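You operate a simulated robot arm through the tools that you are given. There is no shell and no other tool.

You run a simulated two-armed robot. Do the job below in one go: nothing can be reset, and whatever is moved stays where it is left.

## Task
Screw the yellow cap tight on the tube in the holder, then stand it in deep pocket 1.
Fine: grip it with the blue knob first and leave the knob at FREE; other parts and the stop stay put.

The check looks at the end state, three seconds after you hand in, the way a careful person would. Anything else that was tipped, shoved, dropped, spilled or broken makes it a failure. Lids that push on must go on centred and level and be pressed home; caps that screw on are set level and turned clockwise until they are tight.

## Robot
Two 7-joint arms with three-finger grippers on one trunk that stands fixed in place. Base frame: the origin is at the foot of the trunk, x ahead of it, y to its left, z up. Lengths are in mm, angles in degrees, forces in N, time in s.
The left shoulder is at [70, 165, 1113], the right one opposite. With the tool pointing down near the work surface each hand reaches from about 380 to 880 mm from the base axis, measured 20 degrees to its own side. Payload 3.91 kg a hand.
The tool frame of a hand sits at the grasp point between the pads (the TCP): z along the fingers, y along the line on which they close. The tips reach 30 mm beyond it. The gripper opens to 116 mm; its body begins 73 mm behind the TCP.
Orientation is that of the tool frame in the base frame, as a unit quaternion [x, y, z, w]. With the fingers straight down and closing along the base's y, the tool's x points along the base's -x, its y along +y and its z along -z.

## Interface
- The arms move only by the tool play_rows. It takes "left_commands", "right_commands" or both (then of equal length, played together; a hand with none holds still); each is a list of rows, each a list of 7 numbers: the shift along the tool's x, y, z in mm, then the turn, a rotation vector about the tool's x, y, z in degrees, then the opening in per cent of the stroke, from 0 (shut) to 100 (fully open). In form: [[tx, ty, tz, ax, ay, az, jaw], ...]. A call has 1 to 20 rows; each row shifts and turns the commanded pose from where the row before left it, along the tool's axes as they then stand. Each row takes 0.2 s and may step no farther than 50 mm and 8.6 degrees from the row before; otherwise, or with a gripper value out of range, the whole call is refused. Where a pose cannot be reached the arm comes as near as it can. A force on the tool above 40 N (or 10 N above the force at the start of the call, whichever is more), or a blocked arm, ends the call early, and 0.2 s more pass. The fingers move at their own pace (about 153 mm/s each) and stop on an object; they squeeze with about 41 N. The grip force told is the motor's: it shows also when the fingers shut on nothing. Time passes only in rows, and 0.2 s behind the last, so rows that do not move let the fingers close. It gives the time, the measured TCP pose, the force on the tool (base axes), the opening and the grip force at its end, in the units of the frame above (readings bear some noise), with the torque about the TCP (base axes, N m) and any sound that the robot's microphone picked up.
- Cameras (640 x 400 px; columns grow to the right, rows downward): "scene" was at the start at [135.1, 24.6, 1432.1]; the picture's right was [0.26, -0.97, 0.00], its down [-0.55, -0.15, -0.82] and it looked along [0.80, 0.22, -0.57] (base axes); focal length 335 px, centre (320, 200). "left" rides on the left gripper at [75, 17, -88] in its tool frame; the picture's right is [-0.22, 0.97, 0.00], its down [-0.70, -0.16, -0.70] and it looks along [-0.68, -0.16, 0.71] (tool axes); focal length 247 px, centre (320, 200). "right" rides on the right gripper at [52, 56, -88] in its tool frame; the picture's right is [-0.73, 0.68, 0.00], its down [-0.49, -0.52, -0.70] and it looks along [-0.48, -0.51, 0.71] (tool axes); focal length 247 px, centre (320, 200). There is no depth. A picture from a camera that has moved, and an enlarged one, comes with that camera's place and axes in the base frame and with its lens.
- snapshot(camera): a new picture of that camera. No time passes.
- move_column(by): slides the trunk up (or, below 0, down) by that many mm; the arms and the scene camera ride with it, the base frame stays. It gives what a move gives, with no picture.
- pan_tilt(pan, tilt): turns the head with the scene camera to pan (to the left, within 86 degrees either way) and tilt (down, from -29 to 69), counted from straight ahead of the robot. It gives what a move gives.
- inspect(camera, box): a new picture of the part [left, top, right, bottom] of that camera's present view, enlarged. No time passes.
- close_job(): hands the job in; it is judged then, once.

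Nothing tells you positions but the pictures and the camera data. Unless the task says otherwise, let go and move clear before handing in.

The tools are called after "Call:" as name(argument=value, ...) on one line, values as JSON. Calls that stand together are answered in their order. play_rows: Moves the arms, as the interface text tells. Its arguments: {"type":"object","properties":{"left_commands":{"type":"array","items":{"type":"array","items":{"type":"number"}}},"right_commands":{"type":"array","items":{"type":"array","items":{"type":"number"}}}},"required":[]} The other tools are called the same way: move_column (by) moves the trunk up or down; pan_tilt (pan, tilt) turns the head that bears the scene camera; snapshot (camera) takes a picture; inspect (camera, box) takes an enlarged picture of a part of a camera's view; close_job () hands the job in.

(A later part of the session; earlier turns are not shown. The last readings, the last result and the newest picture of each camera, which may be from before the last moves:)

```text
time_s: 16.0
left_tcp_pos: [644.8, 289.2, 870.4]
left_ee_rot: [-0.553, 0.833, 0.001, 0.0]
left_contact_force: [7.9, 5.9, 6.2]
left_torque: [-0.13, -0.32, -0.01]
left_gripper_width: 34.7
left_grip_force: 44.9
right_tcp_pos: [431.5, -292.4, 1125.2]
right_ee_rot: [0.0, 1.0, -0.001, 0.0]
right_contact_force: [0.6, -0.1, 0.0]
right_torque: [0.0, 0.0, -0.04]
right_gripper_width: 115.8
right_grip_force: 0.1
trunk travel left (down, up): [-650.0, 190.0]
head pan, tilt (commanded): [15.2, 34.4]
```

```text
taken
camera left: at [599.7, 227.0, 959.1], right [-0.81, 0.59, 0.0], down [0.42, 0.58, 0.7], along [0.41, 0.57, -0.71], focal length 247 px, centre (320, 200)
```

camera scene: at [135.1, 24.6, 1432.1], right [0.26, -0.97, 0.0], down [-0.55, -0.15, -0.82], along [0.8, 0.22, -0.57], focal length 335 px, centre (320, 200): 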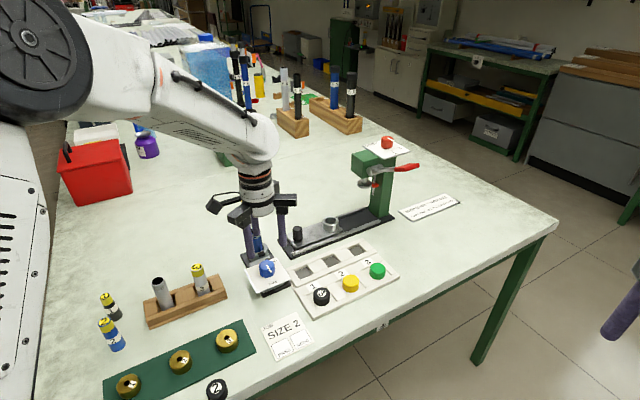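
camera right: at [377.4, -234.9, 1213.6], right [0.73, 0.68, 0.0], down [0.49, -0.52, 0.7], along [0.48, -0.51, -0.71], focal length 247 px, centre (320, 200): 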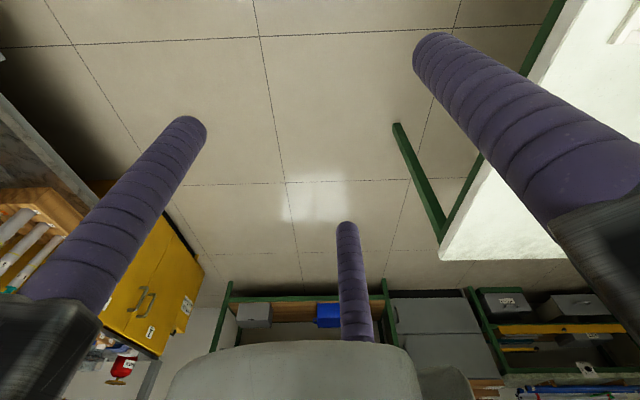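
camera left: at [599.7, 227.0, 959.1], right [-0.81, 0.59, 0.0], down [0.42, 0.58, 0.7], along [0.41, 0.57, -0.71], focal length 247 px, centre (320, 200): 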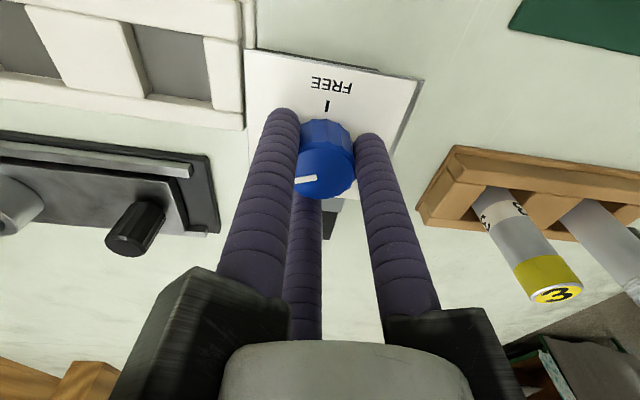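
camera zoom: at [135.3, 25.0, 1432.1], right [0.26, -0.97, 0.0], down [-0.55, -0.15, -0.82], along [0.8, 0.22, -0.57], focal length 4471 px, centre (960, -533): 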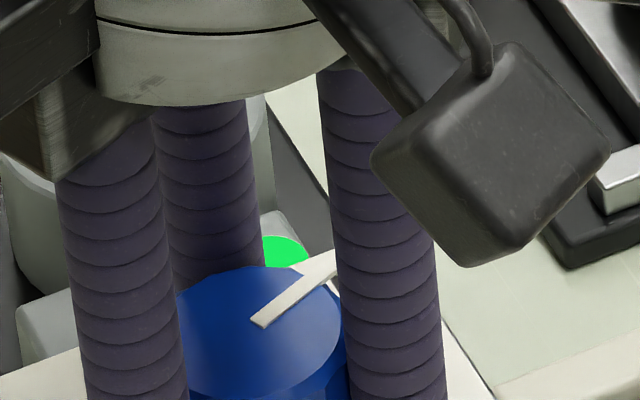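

Turned 112° with the lamp green and no stop felt. I'll open, lift off, and look at the pointer against the GRIP tick.

Call:
play_rows(left_commands=[[0, 0, 0, 0, 0, 0, 35], [0, 0, 0, 0, 0, 0, 50], [0, 0, -20, 0, 0, 0, 52], [0, 0, -30, 0, 0, 0, 52], [0, 0, -40, 0, 0, 0, 52], [0, 0, -40, 0, 0, 0, 52], [0, 0, 0, 0, 0, 0, 52]])

Call:
inspect(camera="scene", box=[248, 250, 296, 280])

Call:
snapshot(camera="left")

```text
time_s: 17.6
left_tcp_pos: [640.4, 288.5, 1001.5]
left_ee_rot: [-0.552, 0.834, 0.001, -0.001]
left_contact_force: [-0.3, -0.1, -0.7]
left_torque: [-0.02, 0.0, 0.01]
left_gripper_width: 60.3
left_grip_force: 0.1
right_tcp_pos: [433.1, -292.3, 1125.7]
right_ee_rot: [0.0, 1.0, 0.0, 0.0]
right_contact_force: [0.0, 0.4, 0.3]
right_torque: [-0.02, 0.03, -0.01]
right_gripper_width: 116.0
right_grip_force: 0.1
trunk travel left (down, up): [-650.0, 190.0]
head pan, tilt (commanded): [15.2, 34.4]
```

```text
13.33 times, centred on (272, 265) of scene
camera zoom: at [136.1, 24.7, 1432.0], right [0.26, -0.97, 0.0], down [-0.55, -0.15, -0.82], along [0.8, 0.22, -0.57], focal length 4471 px, centre (960, -667)
```

zoom: 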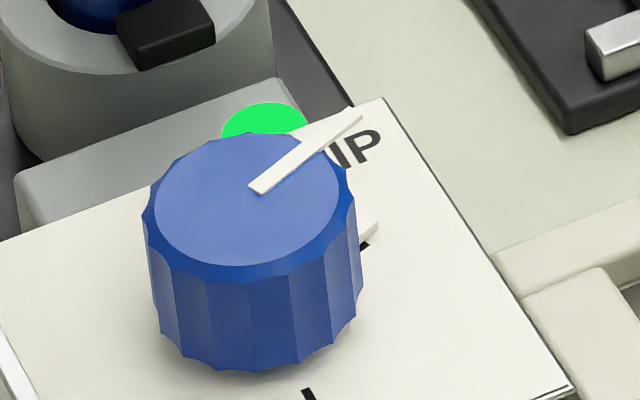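

```text
taken
camera left: at [595.7, 225.7, 1090.6], right [-0.81, 0.59, 0.0], down [0.42, 0.58, 0.7], along [0.41, 0.57, -0.71], focal length 247 px, centre (320, 200)
```

left: 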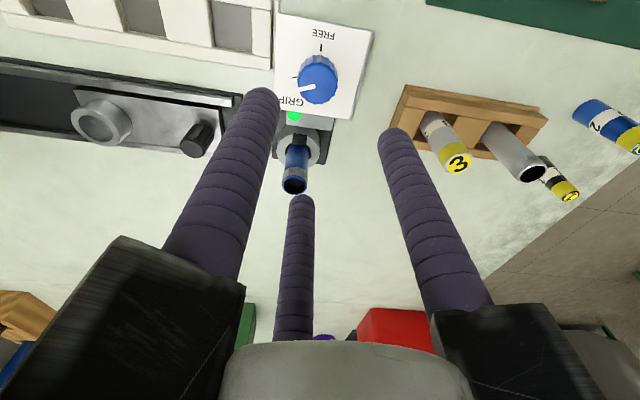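

Call:
inspect(camera="left", box=[260, 10, 390, 130])

Call:
inspect(camera="scene", box=[266, 258, 290, 273])

```text
3.33 times, centred on (325, 70) of left
camera zoom: at [595.7, 225.7, 1090.6], right [-0.81, 0.59, 0.0], down [0.42, 0.58, 0.7], along [0.41, 0.57, -0.71], focal length 823 px, centre (303, 633)
```

zoom: 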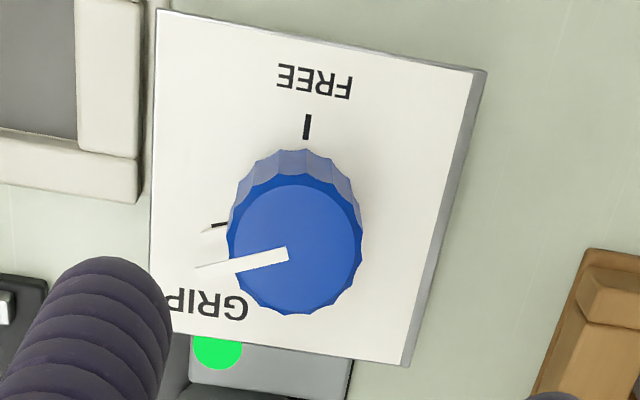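

```text
16.00 times, centred on (278, 266) of scene
camera zoom: at [136.1, 24.7, 1432.0], right [0.26, -0.97, 0.0], down [-0.55, -0.15, -0.82], along [0.8, 0.22, -0.57], focal length 5365 px, centre (992, -848)
```

zoom: 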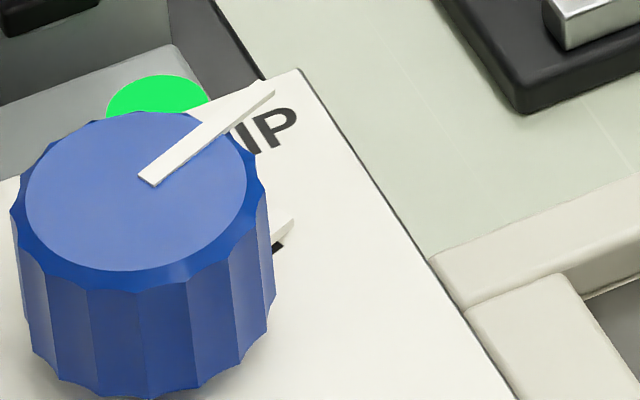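

The pointer sits on the GRIP tick (within ~3°) and the green lamp is lit, so the tube is gripped. Next I'll move the left hand above the yellow cap near (682, 97) and check alignment.

Call:
play_rows(left_commands=[[32, -22.6, 14, 0, 0, 0, 60], [32, -22.6, 14, 0, 0, 0, 60], [32, -22.6, 14, 0, 0, 0, 60], [32, -22.6, 14, 0, 0, 0, 60], [32, -22.6, 14, 0, 0, 0, 60], [0, 0, 0, 0, 0, -7, 60], [0, 0, 0, 0, 0, 0, 60], [0, 0, 0, 0, 0, 0, 60]])

Call:
snapshot(camera="left")

Call:
snapshot(camera="scene")

```text
time_s: 19.4
left_tcp_pos: [684.3, 95.5, 932.8]
left_ee_rot: [-0.601, 0.799, -0.001, -0.001]
left_contact_force: [0.3, 0.0, -0.7]
left_torque: [-0.01, 0.01, 0.0]
left_gripper_width: 69.6
left_grip_force: 0.0
right_tcp_pos: [432.3, -291.7, 1126.2]
right_ee_rot: [0.001, 1.0, 0.0, 0.0]
right_contact_force: [0.2, -0.4, 0.2]
right_torque: [-0.01, -0.04, 0.01]
right_gripper_width: 116.0
right_grip_force: 0.1
trunk travel left (down, up): [-650.0, 190.0]
head pan, tilt (commanded): [15.2, 34.4]
```

```text
taken
camera left: at [648.2, 29.4, 1020.6], right [-0.88, 0.48, 0.0], down [0.34, 0.62, 0.7], along [0.34, 0.61, -0.71], focal length 247 px, centre (320, 200)
```

left: 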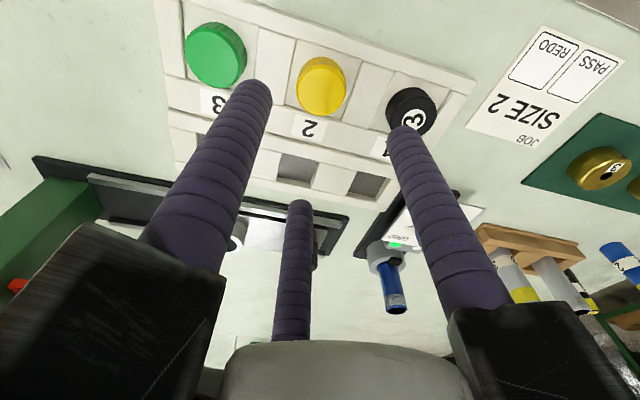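

```text
taken
camera scene: at [135.2, 24.4, 1432.1], right [0.26, -0.97, 0.0], down [-0.55, -0.15, -0.82], along [0.8, 0.22, -0.57], focal length 335 px, centre (320, 200)
```

scene: 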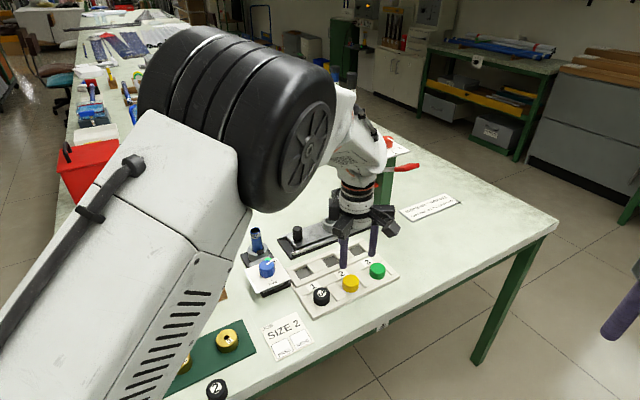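

Call:
inspect(camera="left", box=[240, 30, 400, 150])

Call:
inspect(camera="scene", box=[300, 240, 400, 310])

```text
3.33 times, centred on (320, 90) of left
camera zoom: at [648.2, 29.4, 1020.6], right [-0.88, 0.48, 0.0], down [0.34, 0.62, 0.7], along [0.34, 0.61, -0.71], focal length 823 px, centre (320, 567)
```

zoom: 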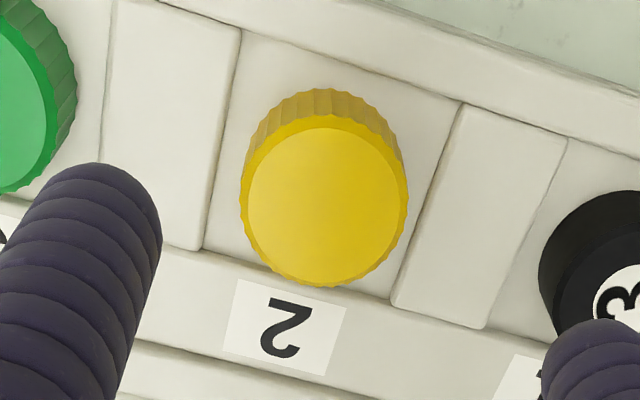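

```text
5.71 times, centred on (350, 275) of scene
camera zoom: at [135.2, 24.4, 1432.1], right [0.26, -0.97, 0.0], down [-0.55, -0.15, -0.82], along [0.8, 0.22, -0.57], focal length 1916 px, centre (149, -229)
```

zoom: 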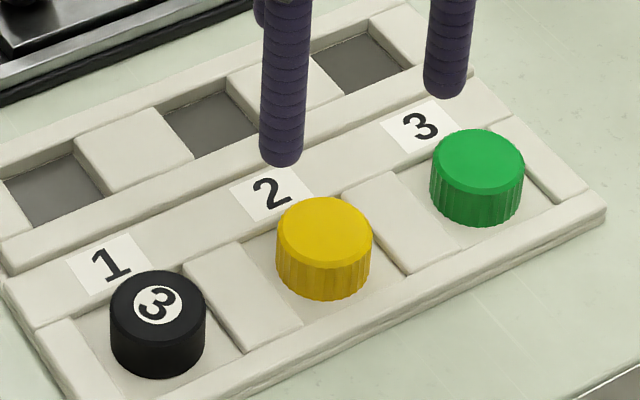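

The hand is within ~2 mm of the cap axis. I'll lower so the fingertips are about level with the cap's top and re-check.

Call:
play_rows(left_commands=[[1.5, 1, 25, 0, 0, 0, 60], [0, 0, 30, 0, 0, 0, 60], [0, 0, 25, 0, 0, 0, 60], [0, 0, 0, 0, 0, 0, 60], [0, 0, 0, 0, 0, 0, 60]])

Call:
inspect(camera="left", box=[240, 60, 400, 200])

Call:
inspect(camera="scene", box=[300, 240, 400, 310])

```text
time_s: 20.6
left_tcp_pos: [685.8, 97.0, 851.4]
left_ee_rot: [-0.602, 0.799, 0.0, 0.0]
left_contact_force: [0.3, -1.0, -0.2]
left_torque: [-0.02, -0.03, 0.02]
left_gripper_width: 69.7
left_grip_force: 0.1
right_tcp_pos: [432.2, -293.0, 1125.2]
right_ee_rot: [0.0, 1.0, 0.0, 0.0]
right_contact_force: [-0.2, 0.0, -0.2]
right_torque: [0.02, 0.01, 0.01]
right_gripper_width: 116.0
right_grip_force: 0.0
trunk travel left (down, up): [-650.0, 190.0]
head pan, tilt (commanded): [15.2, 34.4]
```

```text
2.86 times, centred on (320, 130) of left
camera zoom: at [649.2, 29.6, 939.2], right [-0.88, 0.48, 0.0], down [0.35, 0.62, 0.7], along [0.34, 0.61, -0.71], focal length 706 px, centre (320, 400)
```

zoom: 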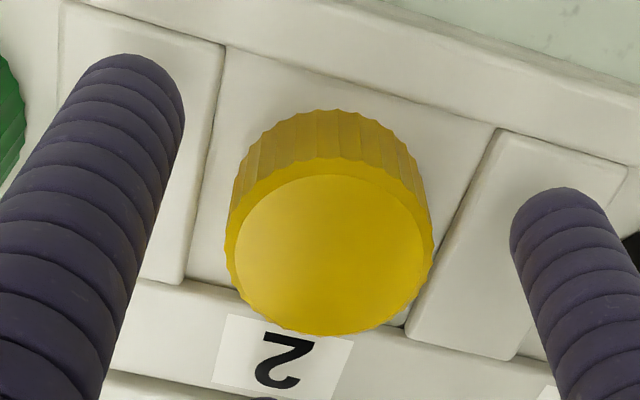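

```text
5.71 times, centred on (350, 275) of scene
camera zoom: at [135.2, 24.5, 1432.1], right [0.26, -0.97, 0.0], down [-0.55, -0.15, -0.82], along [0.8, 0.22, -0.57], focal length 1916 px, centre (149, -229)
```

zoom: 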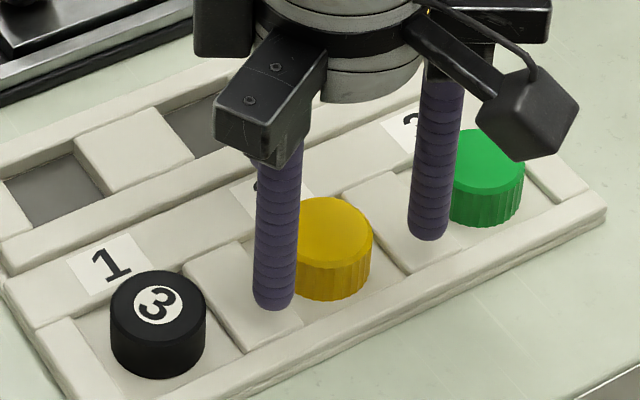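

The cap top is near z≈821 and the tray blocks ~808. I'll shift ~2 mm, lower another 10 mm so the tips stay just above the blocks, then close on the cap.

Call:
play_rows(left_commands=[[1.25, 1.8, 4, 0, 0, 0, 60], [0, 0, 6, 0, 0, 0, 50], [0, 0, 0, 0, 0, 0, 42], [0, 0, 0, 0, 0, 0, 42]])

Call:
inspect(camera="left", box=[240, 60, 400, 200])

Call:
inspect(camera="scene", box=[300, 240, 400, 310])

```text
time_s: 21.6
left_tcp_pos: [681.9, 96.7, 843.3]
left_ee_rot: [-0.602, 0.798, 0.0, 0.0]
left_contact_force: [0.6, -0.4, -0.1]
left_torque: [0.0, 0.01, 0.02]
left_gripper_width: 48.6
left_grip_force: 0.0
right_tcp_pos: [431.8, -292.7, 1125.4]
right_ee_rot: [0.0, 1.0, 0.0, 0.0]
right_contact_force: [0.0, 0.2, -0.3]
right_torque: [0.04, 0.0, -0.01]
right_gripper_width: 115.9
right_grip_force: 0.0
trunk travel left (down, up): [-650.0, 190.0]
head pan, tilt (commanded): [15.2, 34.4]
```

```text
2.86 times, centred on (320, 130) of left
camera zoom: at [646.5, 29.2, 929.9], right [-0.88, 0.48, 0.0], down [0.35, 0.62, 0.7], along [0.34, 0.61, -0.71], focal length 706 px, centre (320, 400)
```

zoom: 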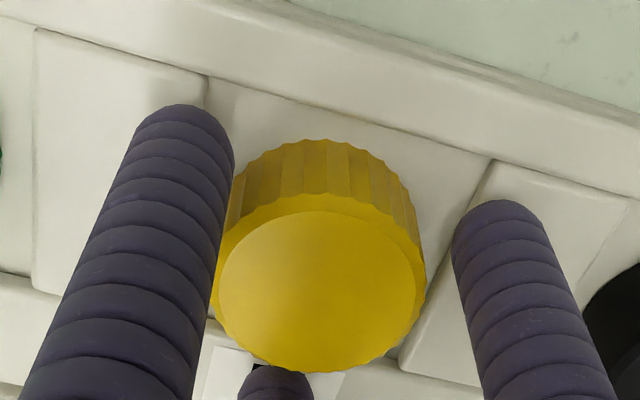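

```text
5.71 times, centred on (350, 275) of scene
camera zoom: at [135.2, 24.4, 1432.1], right [0.26, -0.97, 0.0], down [-0.55, -0.15, -0.82], along [0.8, 0.22, -0.57], focal length 1916 px, centre (149, -229)
```

zoom: 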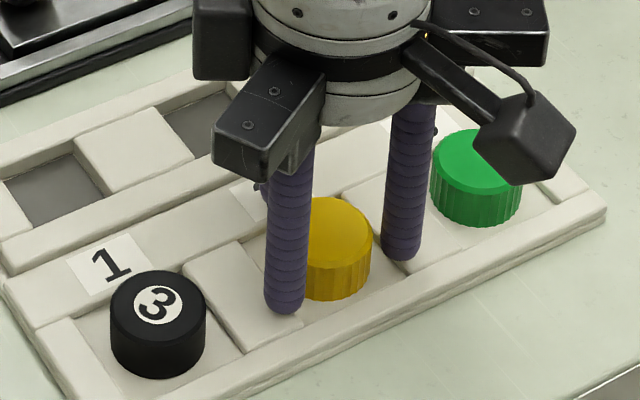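

The cap is centred between the fingers. Closing on it now.

Call:
play_rows(left_commands=[[0, 0, 0, 0, 0, 0, 37], [0, 0, 0, 0, 0, 0, 33], [0, 0, 0, 0, 0, 0, 28], [0, 0, 0, 0, 0, 0, 20], [0, 0, 0, 0, 0, 0, 20]])

Call:
inspect(camera="left", box=[240, 60, 400, 200])

```text
time_s: 22.8
left_tcp_pos: [683.7, 97.8, 842.6]
left_ee_rot: [-0.602, 0.798, 0.0, 0.0]
left_contact_force: [0.4, 0.1, -0.7]
left_torque: [-0.02, -0.02, -0.02]
left_gripper_width: 35.6
left_grip_force: 41.0
right_tcp_pos: [431.8, -292.0, 1126.5]
right_ee_rot: [0.0, 1.0, 0.0, 0.0]
right_contact_force: [-0.4, -0.4, 0.0]
right_torque: [0.01, -0.02, 0.02]
right_gripper_width: 115.9
right_grip_force: 0.0
trunk travel left (down, up): [-650.0, 190.0]
head pan, tilt (commanded): [15.2, 34.4]
```

```text
2.86 times, centred on (320, 130) of left
camera zoom: at [646.5, 29.2, 930.1], right [-0.88, 0.48, 0.0], down [0.35, 0.62, 0.7], along [0.34, 0.61, -0.71], focal length 706 px, centre (320, 400)
```

zoom: 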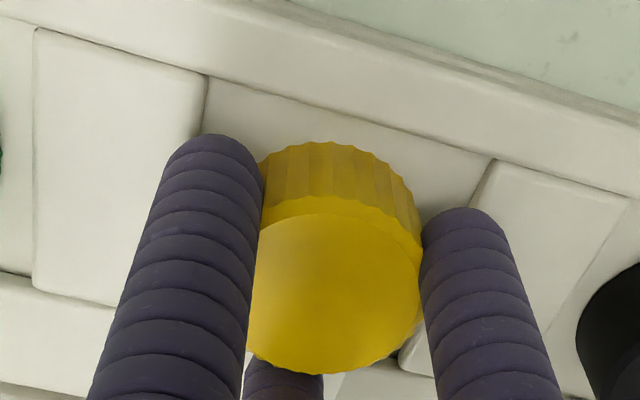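

The cap is gripped (41 N, 36 mm). I'll lift it straight up and check how it sits in the fingers.

Call:
play_rows(left_commands=[[0, 0, -10, 0, 0, 0, 20], [0, 0, -30, 0, 0, 0, 20], [0, 0, -35, 0, 0, 0, 20], [0, 0, -35, 0, 0, 0, 20], [0, 0, 0, 0, 0, 0, 20]])

Call:
inspect(camera="left", box=[240, 60, 400, 200])

Call:
inspect(camera="scene", box=[300, 200, 400, 310])

```text
time_s: 24.0
left_tcp_pos: [682.8, 95.9, 952.6]
left_ee_rot: [-0.602, 0.799, -0.001, 0.0]
left_contact_force: [-0.1, -0.8, -0.6]
left_torque: [0.01, 0.03, -0.02]
left_gripper_width: 35.3
left_grip_force: 41.2
right_tcp_pos: [432.9, -292.0, 1124.3]
right_ee_rot: [-0.001, 1.0, 0.001, 0.0]
right_contact_force: [0.0, 0.4, 0.3]
right_torque: [-0.01, 0.0, 0.0]
right_gripper_width: 115.8
right_grip_force: 0.1
trunk travel left (down, up): [-650.0, 190.0]
head pan, tilt (commanded): [15.2, 34.4]
```

```text
2.86 times, centred on (320, 130) of left
camera zoom: at [646.7, 27.6, 1039.3], right [-0.88, 0.48, 0.0], down [0.35, 0.63, 0.7], along [0.34, 0.61, -0.71], focal length 706 px, centre (320, 400)
```

zoom: 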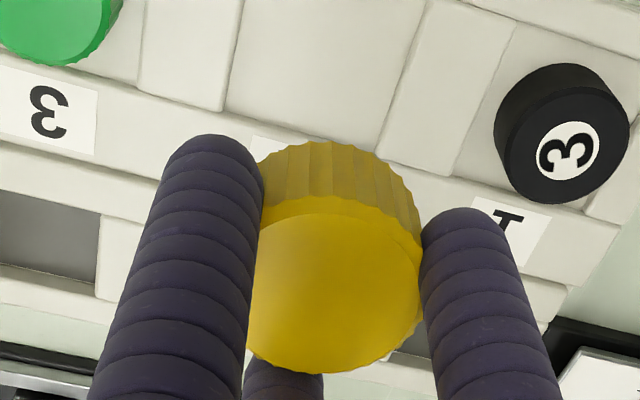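

```text
3.64 times, centred on (350, 255) of scene
camera zoom: at [135.8, 24.5, 1432.0], right [0.26, -0.97, 0.0], down [-0.55, -0.15, -0.82], along [0.8, 0.22, -0.57], focal length 1219 px, centre (211, 0)
```

zoom: 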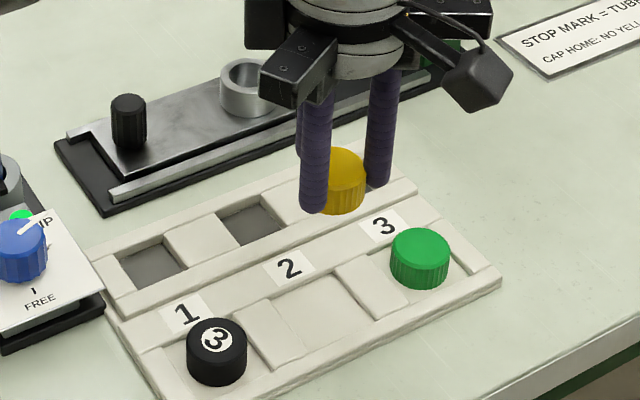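

The cap is held level. I'll carry it over toward the tube at a safe height.

Call:
play_rows(left_commands=[[-41.3, 6.7, -5, 0, 0, 0, 20], [-41.3, 6.7, -5, 0, 0, 0, 20], [-41.3, 6.7, -5, 0, 0, 0, 20], [-41.3, 6.7, -5, 0, 0, 0, 20], [-41.3, 6.7, -5, 0, 0, 0, 20], [-41.3, 6.7, -5, 0, 0, 0, 20], [0, 0, 0, 0, 0, 0, 20], [0, 0, 0, 0, 0, 0, 20]])

Call:
snapshot(camera="left")

Call:
inspect(camera="scene", box=[210, 180, 310, 280])

```text
time_s: 25.8
left_tcp_pos: [712.4, 342.6, 983.0]
left_ee_rot: [-0.601, 0.799, 0.0, 0.0]
left_contact_force: [-0.5, -0.3, -0.2]
left_torque: [0.0, -0.01, 0.0]
left_gripper_width: 35.5
left_grip_force: 40.9
right_tcp_pos: [431.0, -291.6, 1125.4]
right_ee_rot: [-0.001, 1.0, 0.0, 0.0]
right_contact_force: [0.3, 0.0, 0.0]
right_torque: [0.0, 0.01, -0.02]
right_gripper_width: 115.8
right_grip_force: 0.0
trunk travel left (down, up): [-650.0, 190.0]
head pan, tilt (commanded): [15.2, 34.4]
```

```text
taken
camera left: at [675.6, 275.5, 1070.3], right [-0.88, 0.48, 0.0], down [0.35, 0.63, 0.7], along [0.34, 0.61, -0.71], focal length 247 px, centre (320, 200)
```

left: 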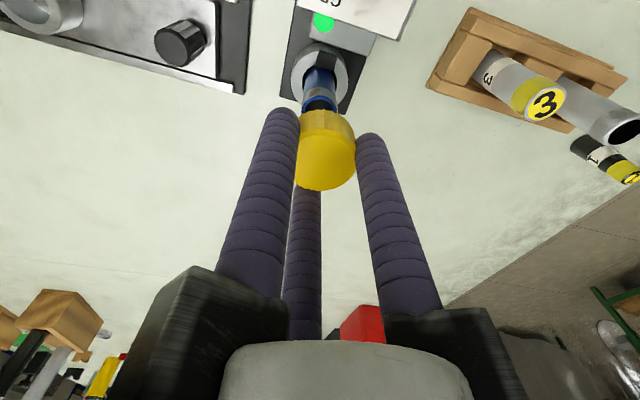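

```text
4.00 times, centred on (260, 230) of scene
camera zoom: at [135.2, 24.8, 1432.1], right [0.26, -0.97, 0.0], down [-0.55, -0.15, -0.82], along [0.8, 0.22, -0.57], focal length 1341 px, centre (560, 80)
```

zoom: 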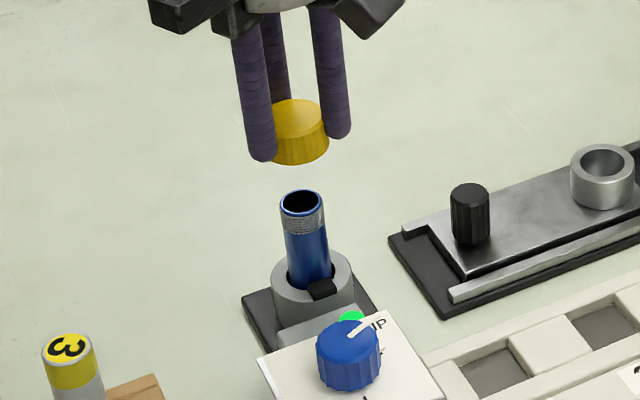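

Call:
inspect(camera="left", box=[260, 40, 380, 200])

Call:
inspect(camera="scene", box=[245, 195, 305, 255])

```text
2.50 times, centred on (320, 120) of left
camera zoom: at [675.6, 275.5, 1070.3], right [-0.88, 0.48, 0.0], down [0.35, 0.63, 0.7], along [0.34, 0.61, -0.71], focal length 617 px, centre (320, 400)
```

zoom: 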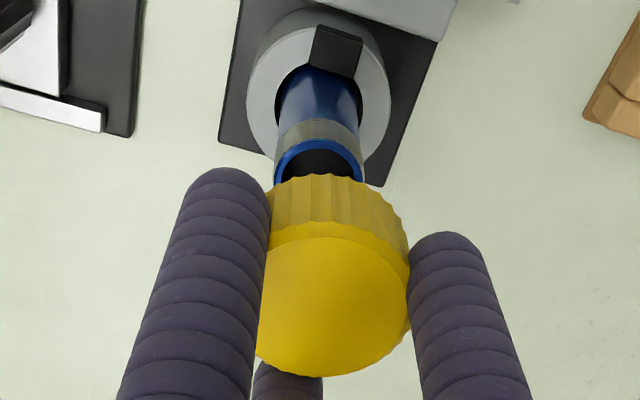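

```text
6.67 times, centred on (275, 225) of scene
camera zoom: at [135.2, 24.8, 1432.1], right [0.26, -0.97, 0.0], down [-0.55, -0.15, -0.82], along [0.8, 0.22, -0.57], focal length 2236 px, centre (620, 33)
```

zoom: 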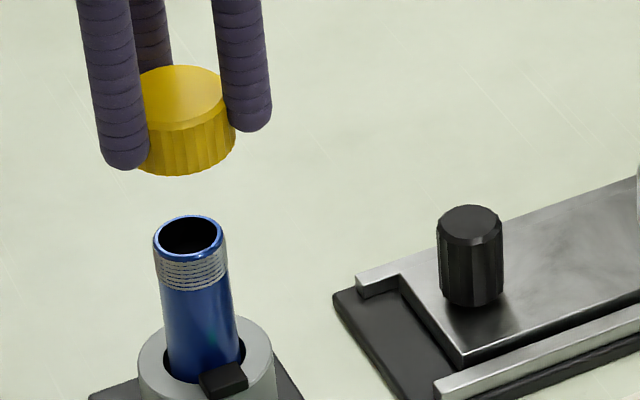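

The tube axis looks to be near (714, 345.5). I'll shift a little and lower until the cap is ~15 mm above the rim, then compare cap and tube in both cameras.

Call:
play_rows(left_commands=[[-2.5, -0.5, 10, 0, 0, 0, 20], [0, 0, 17, 0, 0, 0, 20], [0, 0, 0, 0, 0, 0, 20], [0, 0, 0, 0, 0, 0, 20]])

Call:
inspect(camera="left", box=[260, 40, 380, 200])

Call:
inspect(camera="scene", box=[235, 200, 283, 245])

```text
time_s: 26.8
left_tcp_pos: [712.8, 347.5, 955.1]
left_ee_rot: [-0.602, 0.799, 0.0, 0.0]
left_contact_force: [-0.3, 0.1, 0.0]
left_torque: [0.02, -0.02, -0.04]
left_gripper_width: 35.4
left_grip_force: 40.9
right_tcp_pos: [432.1, -291.5, 1125.5]
right_ee_rot: [0.0, 1.0, 0.0, 0.0]
right_contact_force: [-0.3, -0.4, 0.1]
right_torque: [0.04, 0.01, 0.02]
right_gripper_width: 116.0
right_grip_force: 0.1
trunk travel left (down, up): [-650.0, 190.0]
head pan, tilt (commanded): [15.2, 34.4]
```

```text
2.50 times, centred on (320, 120) of left
camera zoom: at [676.1, 279.4, 1042.3], right [-0.88, 0.48, 0.0], down [0.35, 0.62, 0.7], along [0.34, 0.61, -0.71], focal length 617 px, centre (320, 400)
```

zoom: 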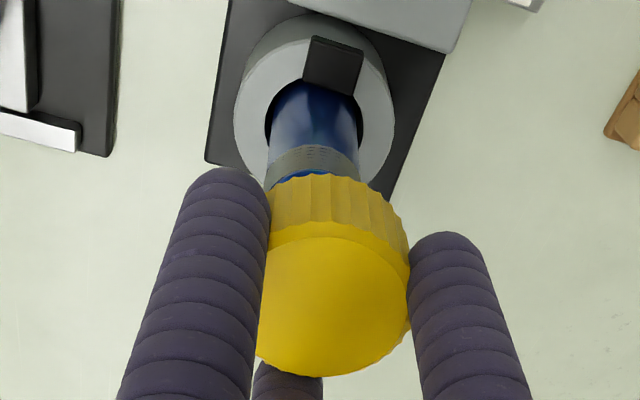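

```text
8.89 times, centred on (259, 222) of scene
camera zoom: at [135.3, 24.6, 1432.1], right [0.26, -0.97, 0.0], down [-0.55, -0.15, -0.82], along [0.8, 0.22, -0.57], focal length 2981 px, centre (862, 0)
```

zoom: 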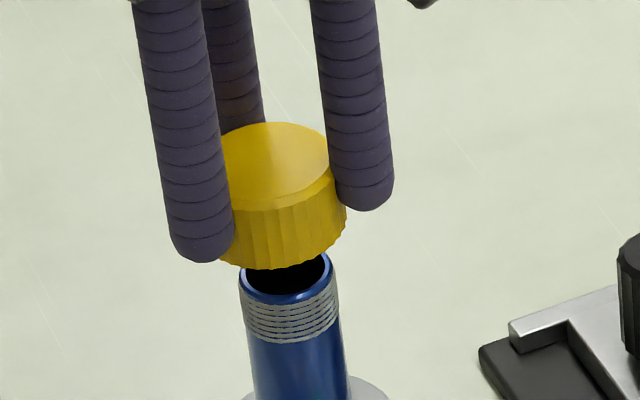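

Call:
inspect(camera="left", box=[280, 70, 360, 130])

Call:
inspect(camera="left", box=[270, 100, 380, 200])

```text
6.67 times, centred on (320, 100) of left
camera zoom: at [676.1, 279.4, 1042.3], right [-0.88, 0.48, 0.0], down [0.35, 0.62, 0.7], along [0.34, 0.61, -0.71], focal length 1646 px, centre (320, 867)
```

zoom: 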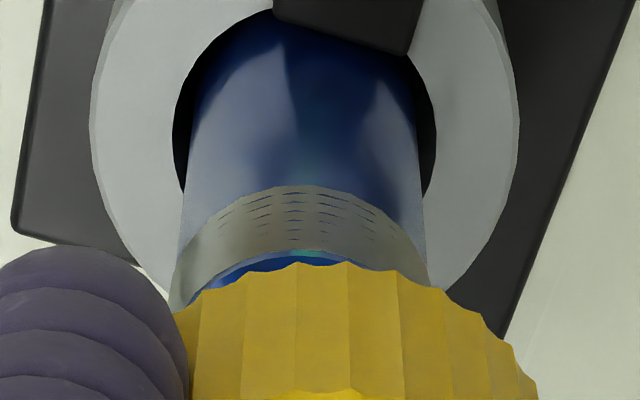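

```text
4.00 times, centred on (325, 150) of left
camera zoom: at [676.1, 279.4, 1042.3], right [-0.88, 0.48, 0.0], down [0.35, 0.62, 0.7], along [0.34, 0.61, -0.71], focal length 988 px, centre (300, 400)
```

zoom: 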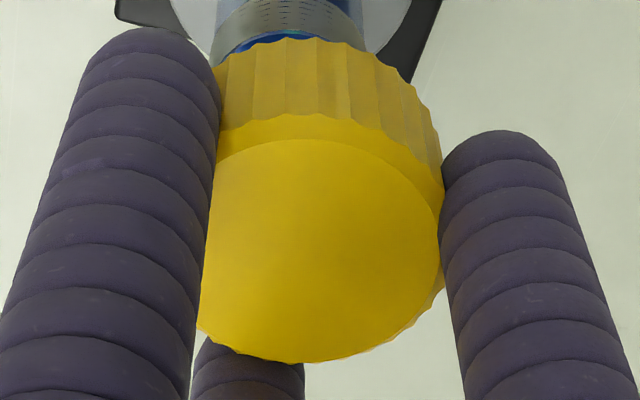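

I want sub-millimetre alignment, so I'll zoom further on the cap and rim in both views.

Call:
inspect(camera="scene", box=[250, 208, 282, 228])

Call:
inspect(camera="scene", box=[250, 222, 282, 242])

Call:
inspect(camera="left", box=[285, 100, 365, 150])

Call:
inspect(camera="left", box=[285, 150, 365, 200])

```text
16.00 times, centred on (266, 218) of scene
camera zoom: at [135.3, 24.6, 1432.1], right [0.26, -0.97, 0.0], down [-0.55, -0.15, -0.82], along [0.8, 0.22, -0.57], focal length 5365 px, centre (1184, -88)
```

zoom: 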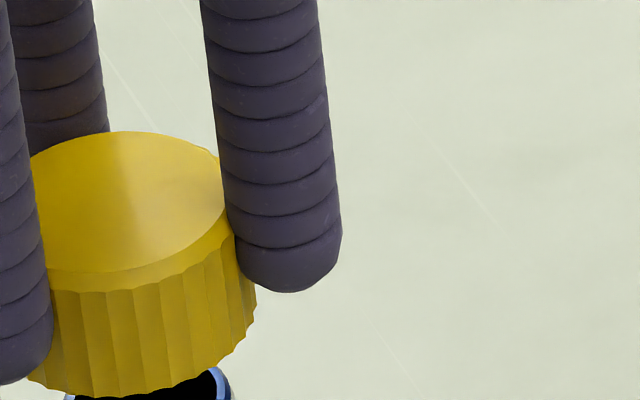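

```text
16.00 times, centred on (266, 232) of scene
camera zoom: at [135.3, 24.6, 1432.1], right [0.26, -0.97, 0.0], down [-0.55, -0.15, -0.82], along [0.8, 0.22, -0.57], focal length 5365 px, centre (1184, -312)
```

zoom: 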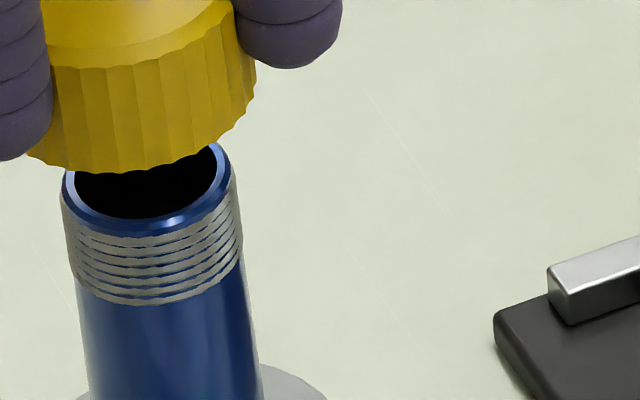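

```text
8.00 times, centred on (325, 125) of left
camera zoom: at [676.1, 279.4, 1042.3], right [-0.88, 0.48, 0.0], down [0.35, 0.62, 0.7], along [0.34, 0.61, -0.71], focal length 1976 px, centre (280, 800)
```

zoom: 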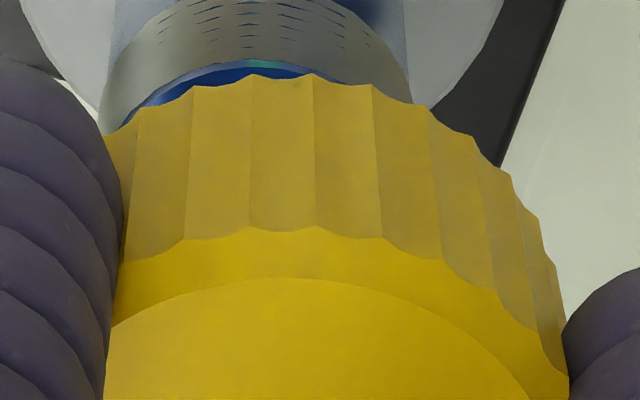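

```text
8.00 times, centred on (325, 175) of left
camera zoom: at [676.1, 279.4, 1042.3], right [-0.88, 0.48, 0.0], down [0.35, 0.62, 0.7], along [0.34, 0.61, -0.71], focal length 1976 px, centre (280, 400)
```

zoom: 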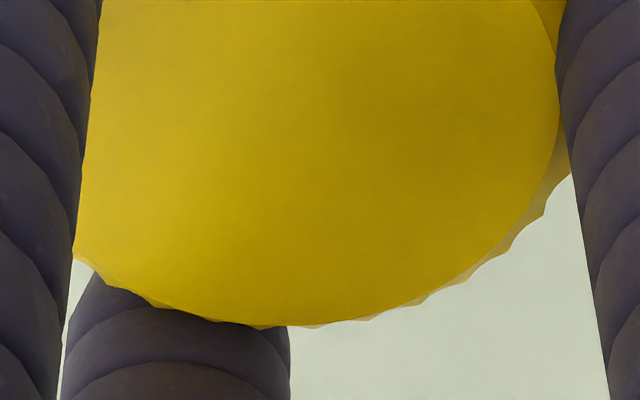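

The cap is centred in the fingers, but the tube sits ~2 mm further toward +x. I'll shift by about (2.5, 0.4) mm and re-check.

Call:
play_rows(left_commands=[[-1.1, -2.3, 0, 0, 0, 0, 20], [0, 0, 0, 0, 0, 0, 20], [0, 0, 0, 0, 0, 0, 20]])

Call:
inspect(camera="left", box=[285, 80, 365, 130])

Call:
inspect(camera="scene", box=[250, 214, 282, 234])

```text
time_s: 27.6
left_tcp_pos: [714.1, 347.7, 955.5]
left_ee_rot: [-0.602, 0.799, 0.0, 0.0]
left_contact_force: [-0.6, 0.2, -0.7]
left_torque: [-0.01, -0.01, 0.01]
left_gripper_width: 35.4
left_grip_force: 40.7
right_tcp_pos: [431.5, -292.7, 1126.2]
right_ee_rot: [0.0, 1.0, -0.001, 0.0]
right_contact_force: [0.0, -0.5, 0.9]
right_torque: [0.0, -0.01, -0.02]
right_gripper_width: 116.1
right_grip_force: 0.0
trunk travel left (down, up): [-650.0, 190.0]
head pan, tilt (commanded): [15.2, 34.4]
```

```text
8.00 times, centred on (325, 105) of left
camera zoom: at [678.5, 279.9, 1042.6], right [-0.88, 0.48, 0.0], down [0.34, 0.62, 0.7], along [0.34, 0.61, -0.71], focal length 1976 px, centre (280, 960)
```

zoom: 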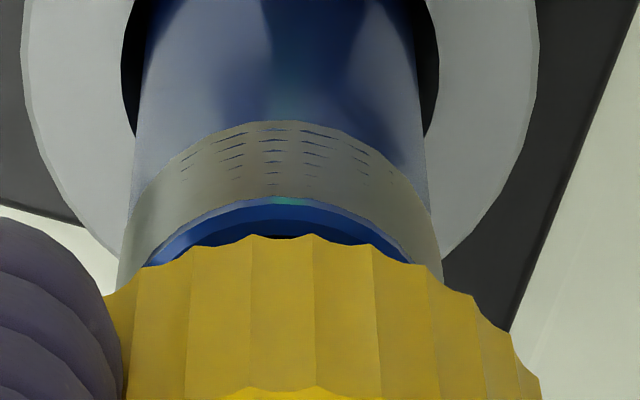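

```text
16.00 times, centred on (266, 224) of scene
camera zoom: at [135.1, 24.5, 1432.1], right [0.26, -0.97, 0.0], down [-0.55, -0.15, -0.82], along [0.8, 0.22, -0.57], focal length 5365 px, centre (1184, -184)
```

zoom: 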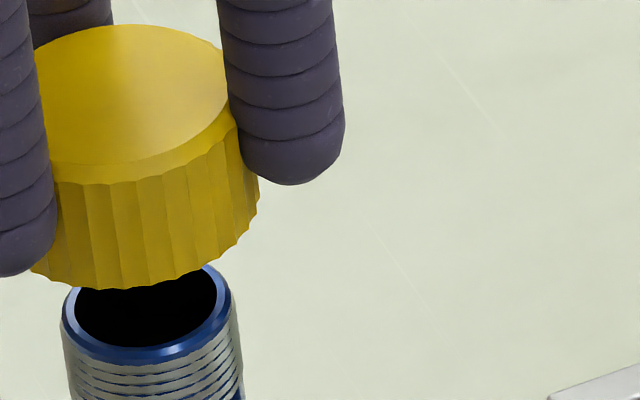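

Alignment is now within about half a millimetre in both views. I'll lower the cap onto the rim in small steps, watching the force.

Call:
play_rows(left_commands=[[0, 0, 5, 0, 0, 0, 20], [0, 0, 5, 0, 0, 0, 20], [0, 0, 3, 0, 0, 0, 20], [0, 0, 0, 0, 0, 0, 20]])

Call:
inspect(camera="scene", box=[250, 214, 282, 234])

Call:
inspect(camera="left", box=[285, 80, 365, 130])

```text
time_s: 28.6
left_tcp_pos: [715.1, 348.5, 940.9]
left_ee_rot: [-0.603, 0.798, 0.0, 0.0]
left_contact_force: [-0.5, -0.3, 0.3]
left_torque: [0.02, -0.01, 0.01]
left_gripper_width: 35.5
left_grip_force: 40.9
right_tcp_pos: [431.3, -290.8, 1125.3]
right_ee_rot: [0.0, 1.0, 0.0, 0.0]
right_contact_force: [0.0, 0.7, 0.5]
right_torque: [-0.02, 0.01, -0.03]
right_gripper_width: 116.0
right_grip_force: 0.1
trunk travel left (down, up): [-650.0, 190.0]
head pan, tilt (commanded): [15.2, 34.4]
```

```text
16.00 times, centred on (266, 224) of scene
camera zoom: at [135.1, 24.5, 1432.1], right [0.26, -0.97, 0.0], down [-0.55, -0.15, -0.82], along [0.8, 0.22, -0.57], focal length 5365 px, centre (1184, -184)
```

zoom: 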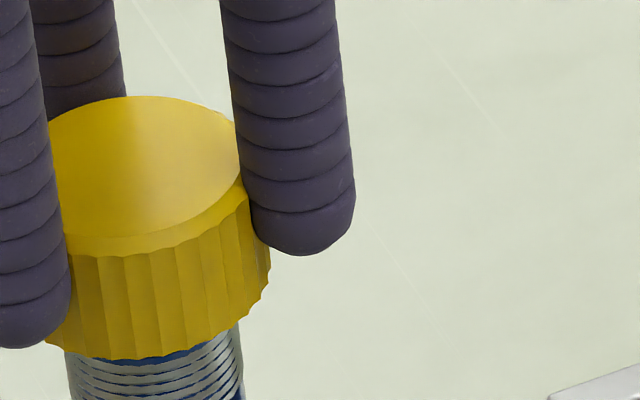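

```text
8.00 times, centred on (325, 105) of left
camera zoom: at [679.0, 279.7, 1028.5], right [-0.88, 0.48, 0.0], down [0.35, 0.62, 0.7], along [0.34, 0.61, -0.71], focal length 1976 px, centre (280, 960)
```

zoom: 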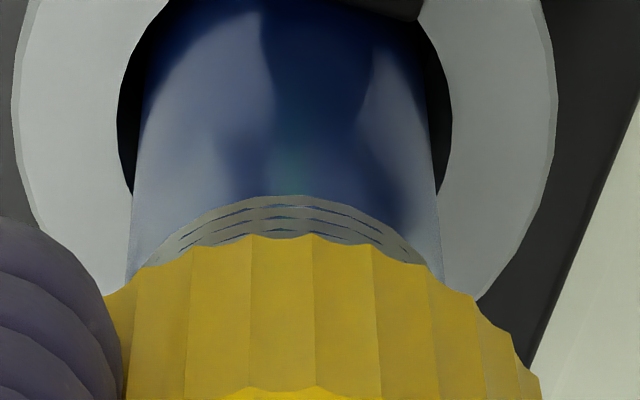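

The cap is just above the rim and still well centred. Lowering in 1 mm steps to find contact.

Call:
play_rows(left_commands=[[0, 0, 1, 0, 0, 0, 20], [0, 0, 1, 0, 0, 0, 20], [0, 0, 1, 0, 0, 0, 20], [0, 0, 0, 0, 0, 0, 20]])

```text
time_s: 29.6
left_tcp_pos: [713.9, 347.9, 938.9]
left_ee_rot: [-0.602, 0.799, 0.0, 0.0]
left_contact_force: [-0.7, 0.6, -0.1]
left_torque: [0.0, -0.01, -0.05]
left_gripper_width: 35.1
left_grip_force: 41.4
right_tcp_pos: [431.3, -291.7, 1125.8]
right_ee_rot: [0.001, 1.0, 0.001, 0.001]
right_contact_force: [0.5, 0.0, 0.4]
right_torque: [-0.05, 0.0, -0.04]
right_gripper_width: 115.9
right_grip_force: 0.0
trunk travel left (down, up): [-650.0, 190.0]
head pan, tilt (commanded): [15.2, 34.4]
```

Call:
play_rows(left_commands=[[0, 0, 1, 0, 0, 0, 20], [0, 0, 1, 0, 0, 0, 20], [0, 0, 0, 0, 0, 0, 20]])

Call:
inspect(camera="scene", box=[250, 214, 282, 234])

```text
time_s: 30.4
left_tcp_pos: [715.5, 347.5, 937.5]
left_ee_rot: [-0.602, 0.799, 0.0, 0.0]
left_contact_force: [0.4, 0.7, 0.9]
left_torque: [-0.01, -0.02, 0.02]
left_gripper_width: 35.8
left_grip_force: 40.9
right_tcp_pos: [431.9, -291.5, 1125.6]
right_ee_rot: [0.0, 1.0, -0.001, 0.0]
right_contact_force: [-0.4, 0.7, -0.2]
right_torque: [-0.01, -0.03, 0.03]
right_gripper_width: 115.9
right_grip_force: 0.1
trunk travel left (down, up): [-650.0, 190.0]
head pan, tilt (commanded): [15.2, 34.4]
```

```text
16.00 times, centred on (266, 224) of scene
camera zoom: at [135.1, 24.5, 1432.1], right [0.26, -0.97, 0.0], down [-0.55, -0.15, -0.82], along [0.8, 0.22, -0.57], focal length 5365 px, centre (1184, -184)
```

zoom: 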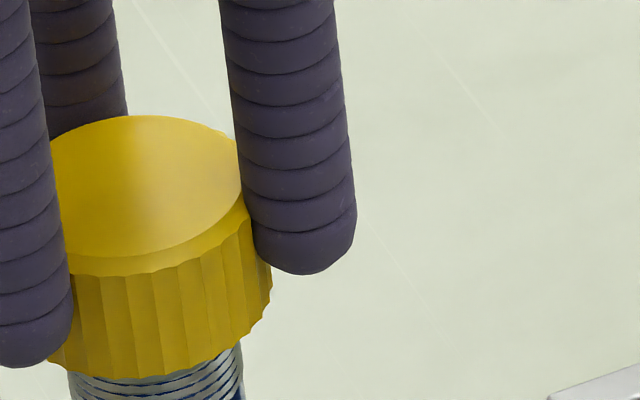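

Call:
play_rows(left_commands=[[0, 0, 1, 0, 0, 0, 20], [0, 0, 1, 0, 0, 0, 20], [0, 0, 0, 0, 0, 0, 20]])

Call:
play_rows(left_commands=[[0, 0, 0.8, 0, 0, 0, 20], [0, 0, 0.7, 0, 0, 0, 20], [0, 0, 0, 0, 0, 0, 20]])

```text
time_s: 31.2
left_tcp_pos: [713.2, 349.1, 934.5]
left_ee_rot: [-0.602, 0.798, 0.0, 0.0]
left_contact_force: [-0.9, -0.1, 0.4]
left_torque: [-0.01, 0.0, 0.02]
left_gripper_width: 35.3
left_grip_force: 40.8
right_tcp_pos: [431.4, -293.0, 1125.4]
right_ee_rot: [0.0, 1.0, -0.001, 0.0]
right_contact_force: [0.4, -0.1, -0.3]
right_torque: [-0.01, 0.0, -0.02]
right_gripper_width: 116.2
right_grip_force: 0.0
trunk travel left (down, up): [-650.0, 190.0]
head pan, tilt (commanded): [15.2, 34.4]
```

```text
time_s: 32.0
left_tcp_pos: [714.9, 348.0, 931.7]
left_ee_rot: [-0.601, 0.799, 0.0, 0.0]
left_contact_force: [0.0, -0.1, 0.1]
left_torque: [0.0, 0.01, 0.03]
left_gripper_width: 35.6
left_grip_force: 40.6
right_tcp_pos: [430.8, -291.9, 1125.2]
right_ee_rot: [-0.001, 1.0, 0.0, 0.0]
right_contact_force: [-0.8, 0.3, -0.3]
right_torque: [0.02, 0.03, 0.02]
right_gripper_width: 116.2
right_grip_force: 0.0
trunk travel left (down, up): [-650.0, 190.0]
head pan, tilt (commanded): [15.2, 34.4]
```

Call:
inspect(camera="scene", box=[250, 214, 282, 234])

Call:
inspect(camera="left", box=[285, 80, 365, 130])

```text
16.00 times, centred on (266, 224) of scene
camera zoom: at [135.1, 24.5, 1432.1], right [0.26, -0.97, 0.0], down [-0.55, -0.15, -0.82], along [0.8, 0.22, -0.57], focal length 5365 px, centre (1184, -184)
```

zoom: 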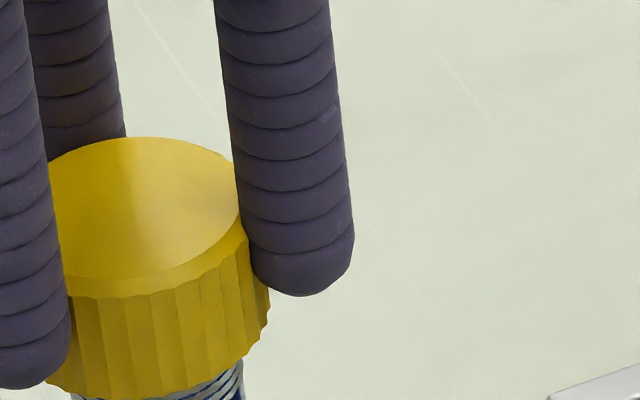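

```text
8.00 times, centred on (325, 105) of left
camera zoom: at [678.5, 280.4, 1020.7], right [-0.88, 0.48, 0.0], down [0.34, 0.63, 0.7], along [0.34, 0.61, -0.71], focal length 1976 px, centre (280, 960)
```

zoom: 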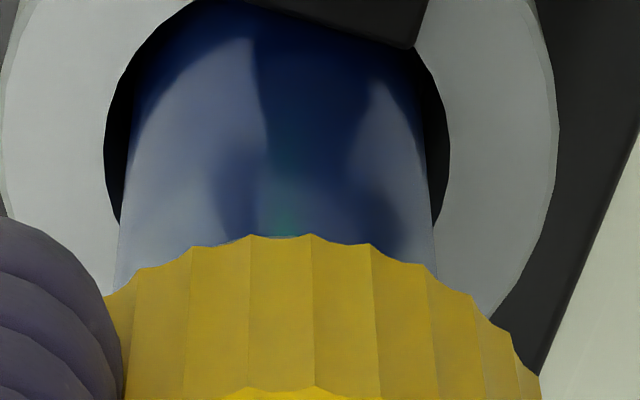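

Call:
play_rows(left_commands=[[0.1, -0.5, 0.7, 0, 0, 0, 20], [0, 0, 0.7, 0, 0, 0, 20], [0, 0, 0, 0, 0, 0, 20]])

Call:
play_rows(left_commands=[[0, 0, 0.7, 0, 0, 0, 20], [0, 0, 0.7, 0, 0, 0, 20], [0, 0, 0, 0, 0, 0, 20]])

```text
time_s: 32.8
left_tcp_pos: [714.7, 347.9, 933.2]
left_ee_rot: [-0.601, 0.799, 0.0, 0.0]
left_contact_force: [-0.1, 0.6, 0.6]
left_torque: [-0.01, 0.02, -0.01]
left_gripper_width: 35.5
left_grip_force: 41.1
right_tcp_pos: [431.5, -292.4, 1125.2]
right_ee_rot: [0.0, 1.0, 0.0, 0.0]
right_contact_force: [0.2, 0.4, 1.0]
right_torque: [-0.02, 0.0, -0.01]
right_gripper_width: 116.1
right_grip_force: 0.0
trunk travel left (down, up): [-650.0, 190.0]
head pan, tilt (commanded): [15.2, 34.4]
```

```text
time_s: 33.6
left_tcp_pos: [715.6, 348.4, 930.9]
left_ee_rot: [-0.602, 0.799, 0.0, 0.0]
left_contact_force: [0.0, 0.0, -0.2]
left_torque: [0.02, 0.03, -0.01]
left_gripper_width: 35.6
left_grip_force: 41.7
right_tcp_pos: [431.4, -292.1, 1125.8]
right_ee_rot: [0.0, 1.0, 0.0, 0.0]
right_contact_force: [0.9, 0.0, -0.6]
right_torque: [0.0, 0.05, -0.02]
right_gripper_width: 115.8
right_grip_force: 0.2
trunk travel left (down, up): [-650.0, 190.0]
head pan, tilt (commanded): [15.2, 34.4]
```

Call:
play_rows(left_commands=[[0, 0, 0.7, 0, 0, 0, 20], [0, 0, 0.7, 0, 0, 0, 20], [0, 0, 0, 0, 0, 0, 20]])

Call:
inspect(camera="left", box=[285, 80, 365, 130])

Call:
inspect(camera="scene", box=[245, 214, 285, 240])

```text
time_s: 34.4
left_tcp_pos: [714.4, 347.5, 929.1]
left_ee_rot: [-0.602, 0.799, 0.0, 0.0]
left_contact_force: [-4.0, -1.3, -0.7]
left_torque: [0.03, 0.07, 0.01]
left_gripper_width: 35.3
left_grip_force: 41.3
right_tcp_pos: [430.7, -292.6, 1125.2]
right_ee_rot: [0.0, 1.0, 0.0, 0.0]
right_contact_force: [0.0, -0.1, -0.3]
right_torque: [0.0, -0.01, 0.0]
right_gripper_width: 115.9
right_grip_force: 0.1
trunk travel left (down, up): [-650.0, 190.0]
head pan, tilt (commanded): [15.2, 34.4]
```

```text
8.00 times, centred on (325, 105) of left
camera zoom: at [678.8, 279.4, 1016.7], right [-0.88, 0.48, 0.0], down [0.35, 0.62, 0.7], along [0.34, 0.61, -0.71], focal length 1976 px, centre (280, 960)
```

zoom: 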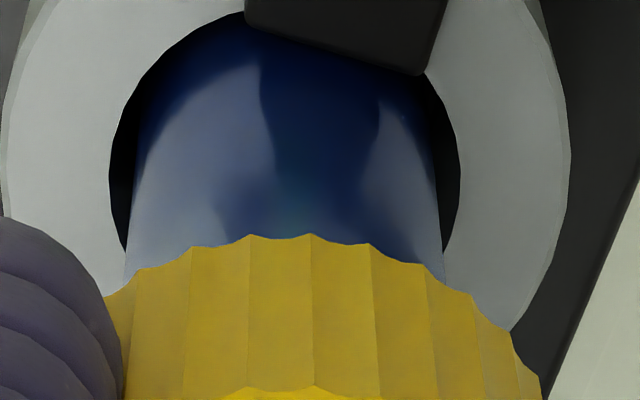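

```text
15.38 times, centred on (265, 227) of scene
camera zoom: at [134.6, 24.4, 1432.2], right [0.26, -0.97, 0.0], down [-0.55, -0.15, -0.83], along [0.8, 0.22, -0.56], focal length 5159 px, centre (1166, -215)
```

zoom: 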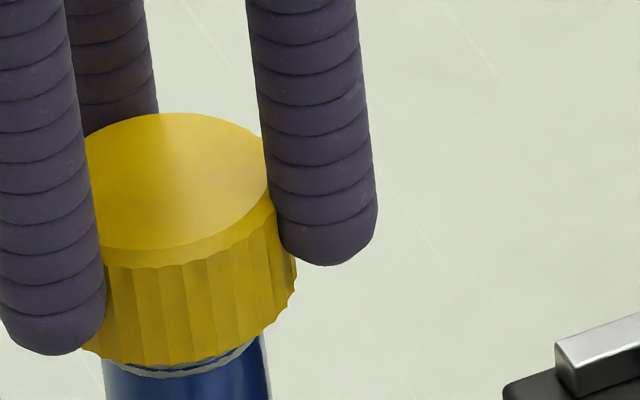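

The cap has slid over the thread start with a small sideways touch (−4 N in x). I'll ease off slightly and continue down gently until I feel axial contact.

Call:
play_rows(left_commands=[[0.25, 0.4, 0, 0, 0, 0, 20], [0, 0, 0.6, 0, 0, 0, 20], [0, 0, 0, 0, 0, 0, 20]])

Call:
play_rows(left_commands=[[0, 0, 0.6, 0, 0, 0, 20], [0, 0, 0, 0, 0, 0, 20]])

```text
time_s: 35.2
left_tcp_pos: [715.7, 348.3, 927.7]
left_ee_rot: [-0.602, 0.798, 0.0, 0.0]
left_contact_force: [0.0, 0.6, -0.3]
left_torque: [0.04, 0.01, 0.0]
left_gripper_width: 35.6
left_grip_force: 40.8
right_tcp_pos: [431.7, -291.6, 1125.4]
right_ee_rot: [0.001, 1.0, 0.001, 0.0]
right_contact_force: [0.2, -0.1, -0.5]
right_torque: [-0.01, -0.01, 0.0]
right_gripper_width: 116.3
right_grip_force: 0.0
trunk travel left (down, up): [-650.0, 190.0]
head pan, tilt (commanded): [15.2, 34.4]
```

```text
time_s: 35.8
left_tcp_pos: [714.9, 347.4, 928.0]
left_ee_rot: [-0.602, 0.799, -0.001, 0.001]
left_contact_force: [-0.5, 2.4, 4.6]
left_torque: [0.05, 0.03, -0.01]
left_gripper_width: 35.5
left_grip_force: 40.6
right_tcp_pos: [431.4, -292.0, 1126.0]
right_ee_rot: [0.0, 1.0, 0.0, 0.0]
right_contact_force: [-0.3, 0.2, 0.8]
right_torque: [0.01, 0.0, -0.01]
right_gripper_width: 115.9
right_grip_force: 0.1
trunk travel left (down, up): [-650.0, 190.0]
head pan, tilt (commanded): [15.2, 34.4]
```

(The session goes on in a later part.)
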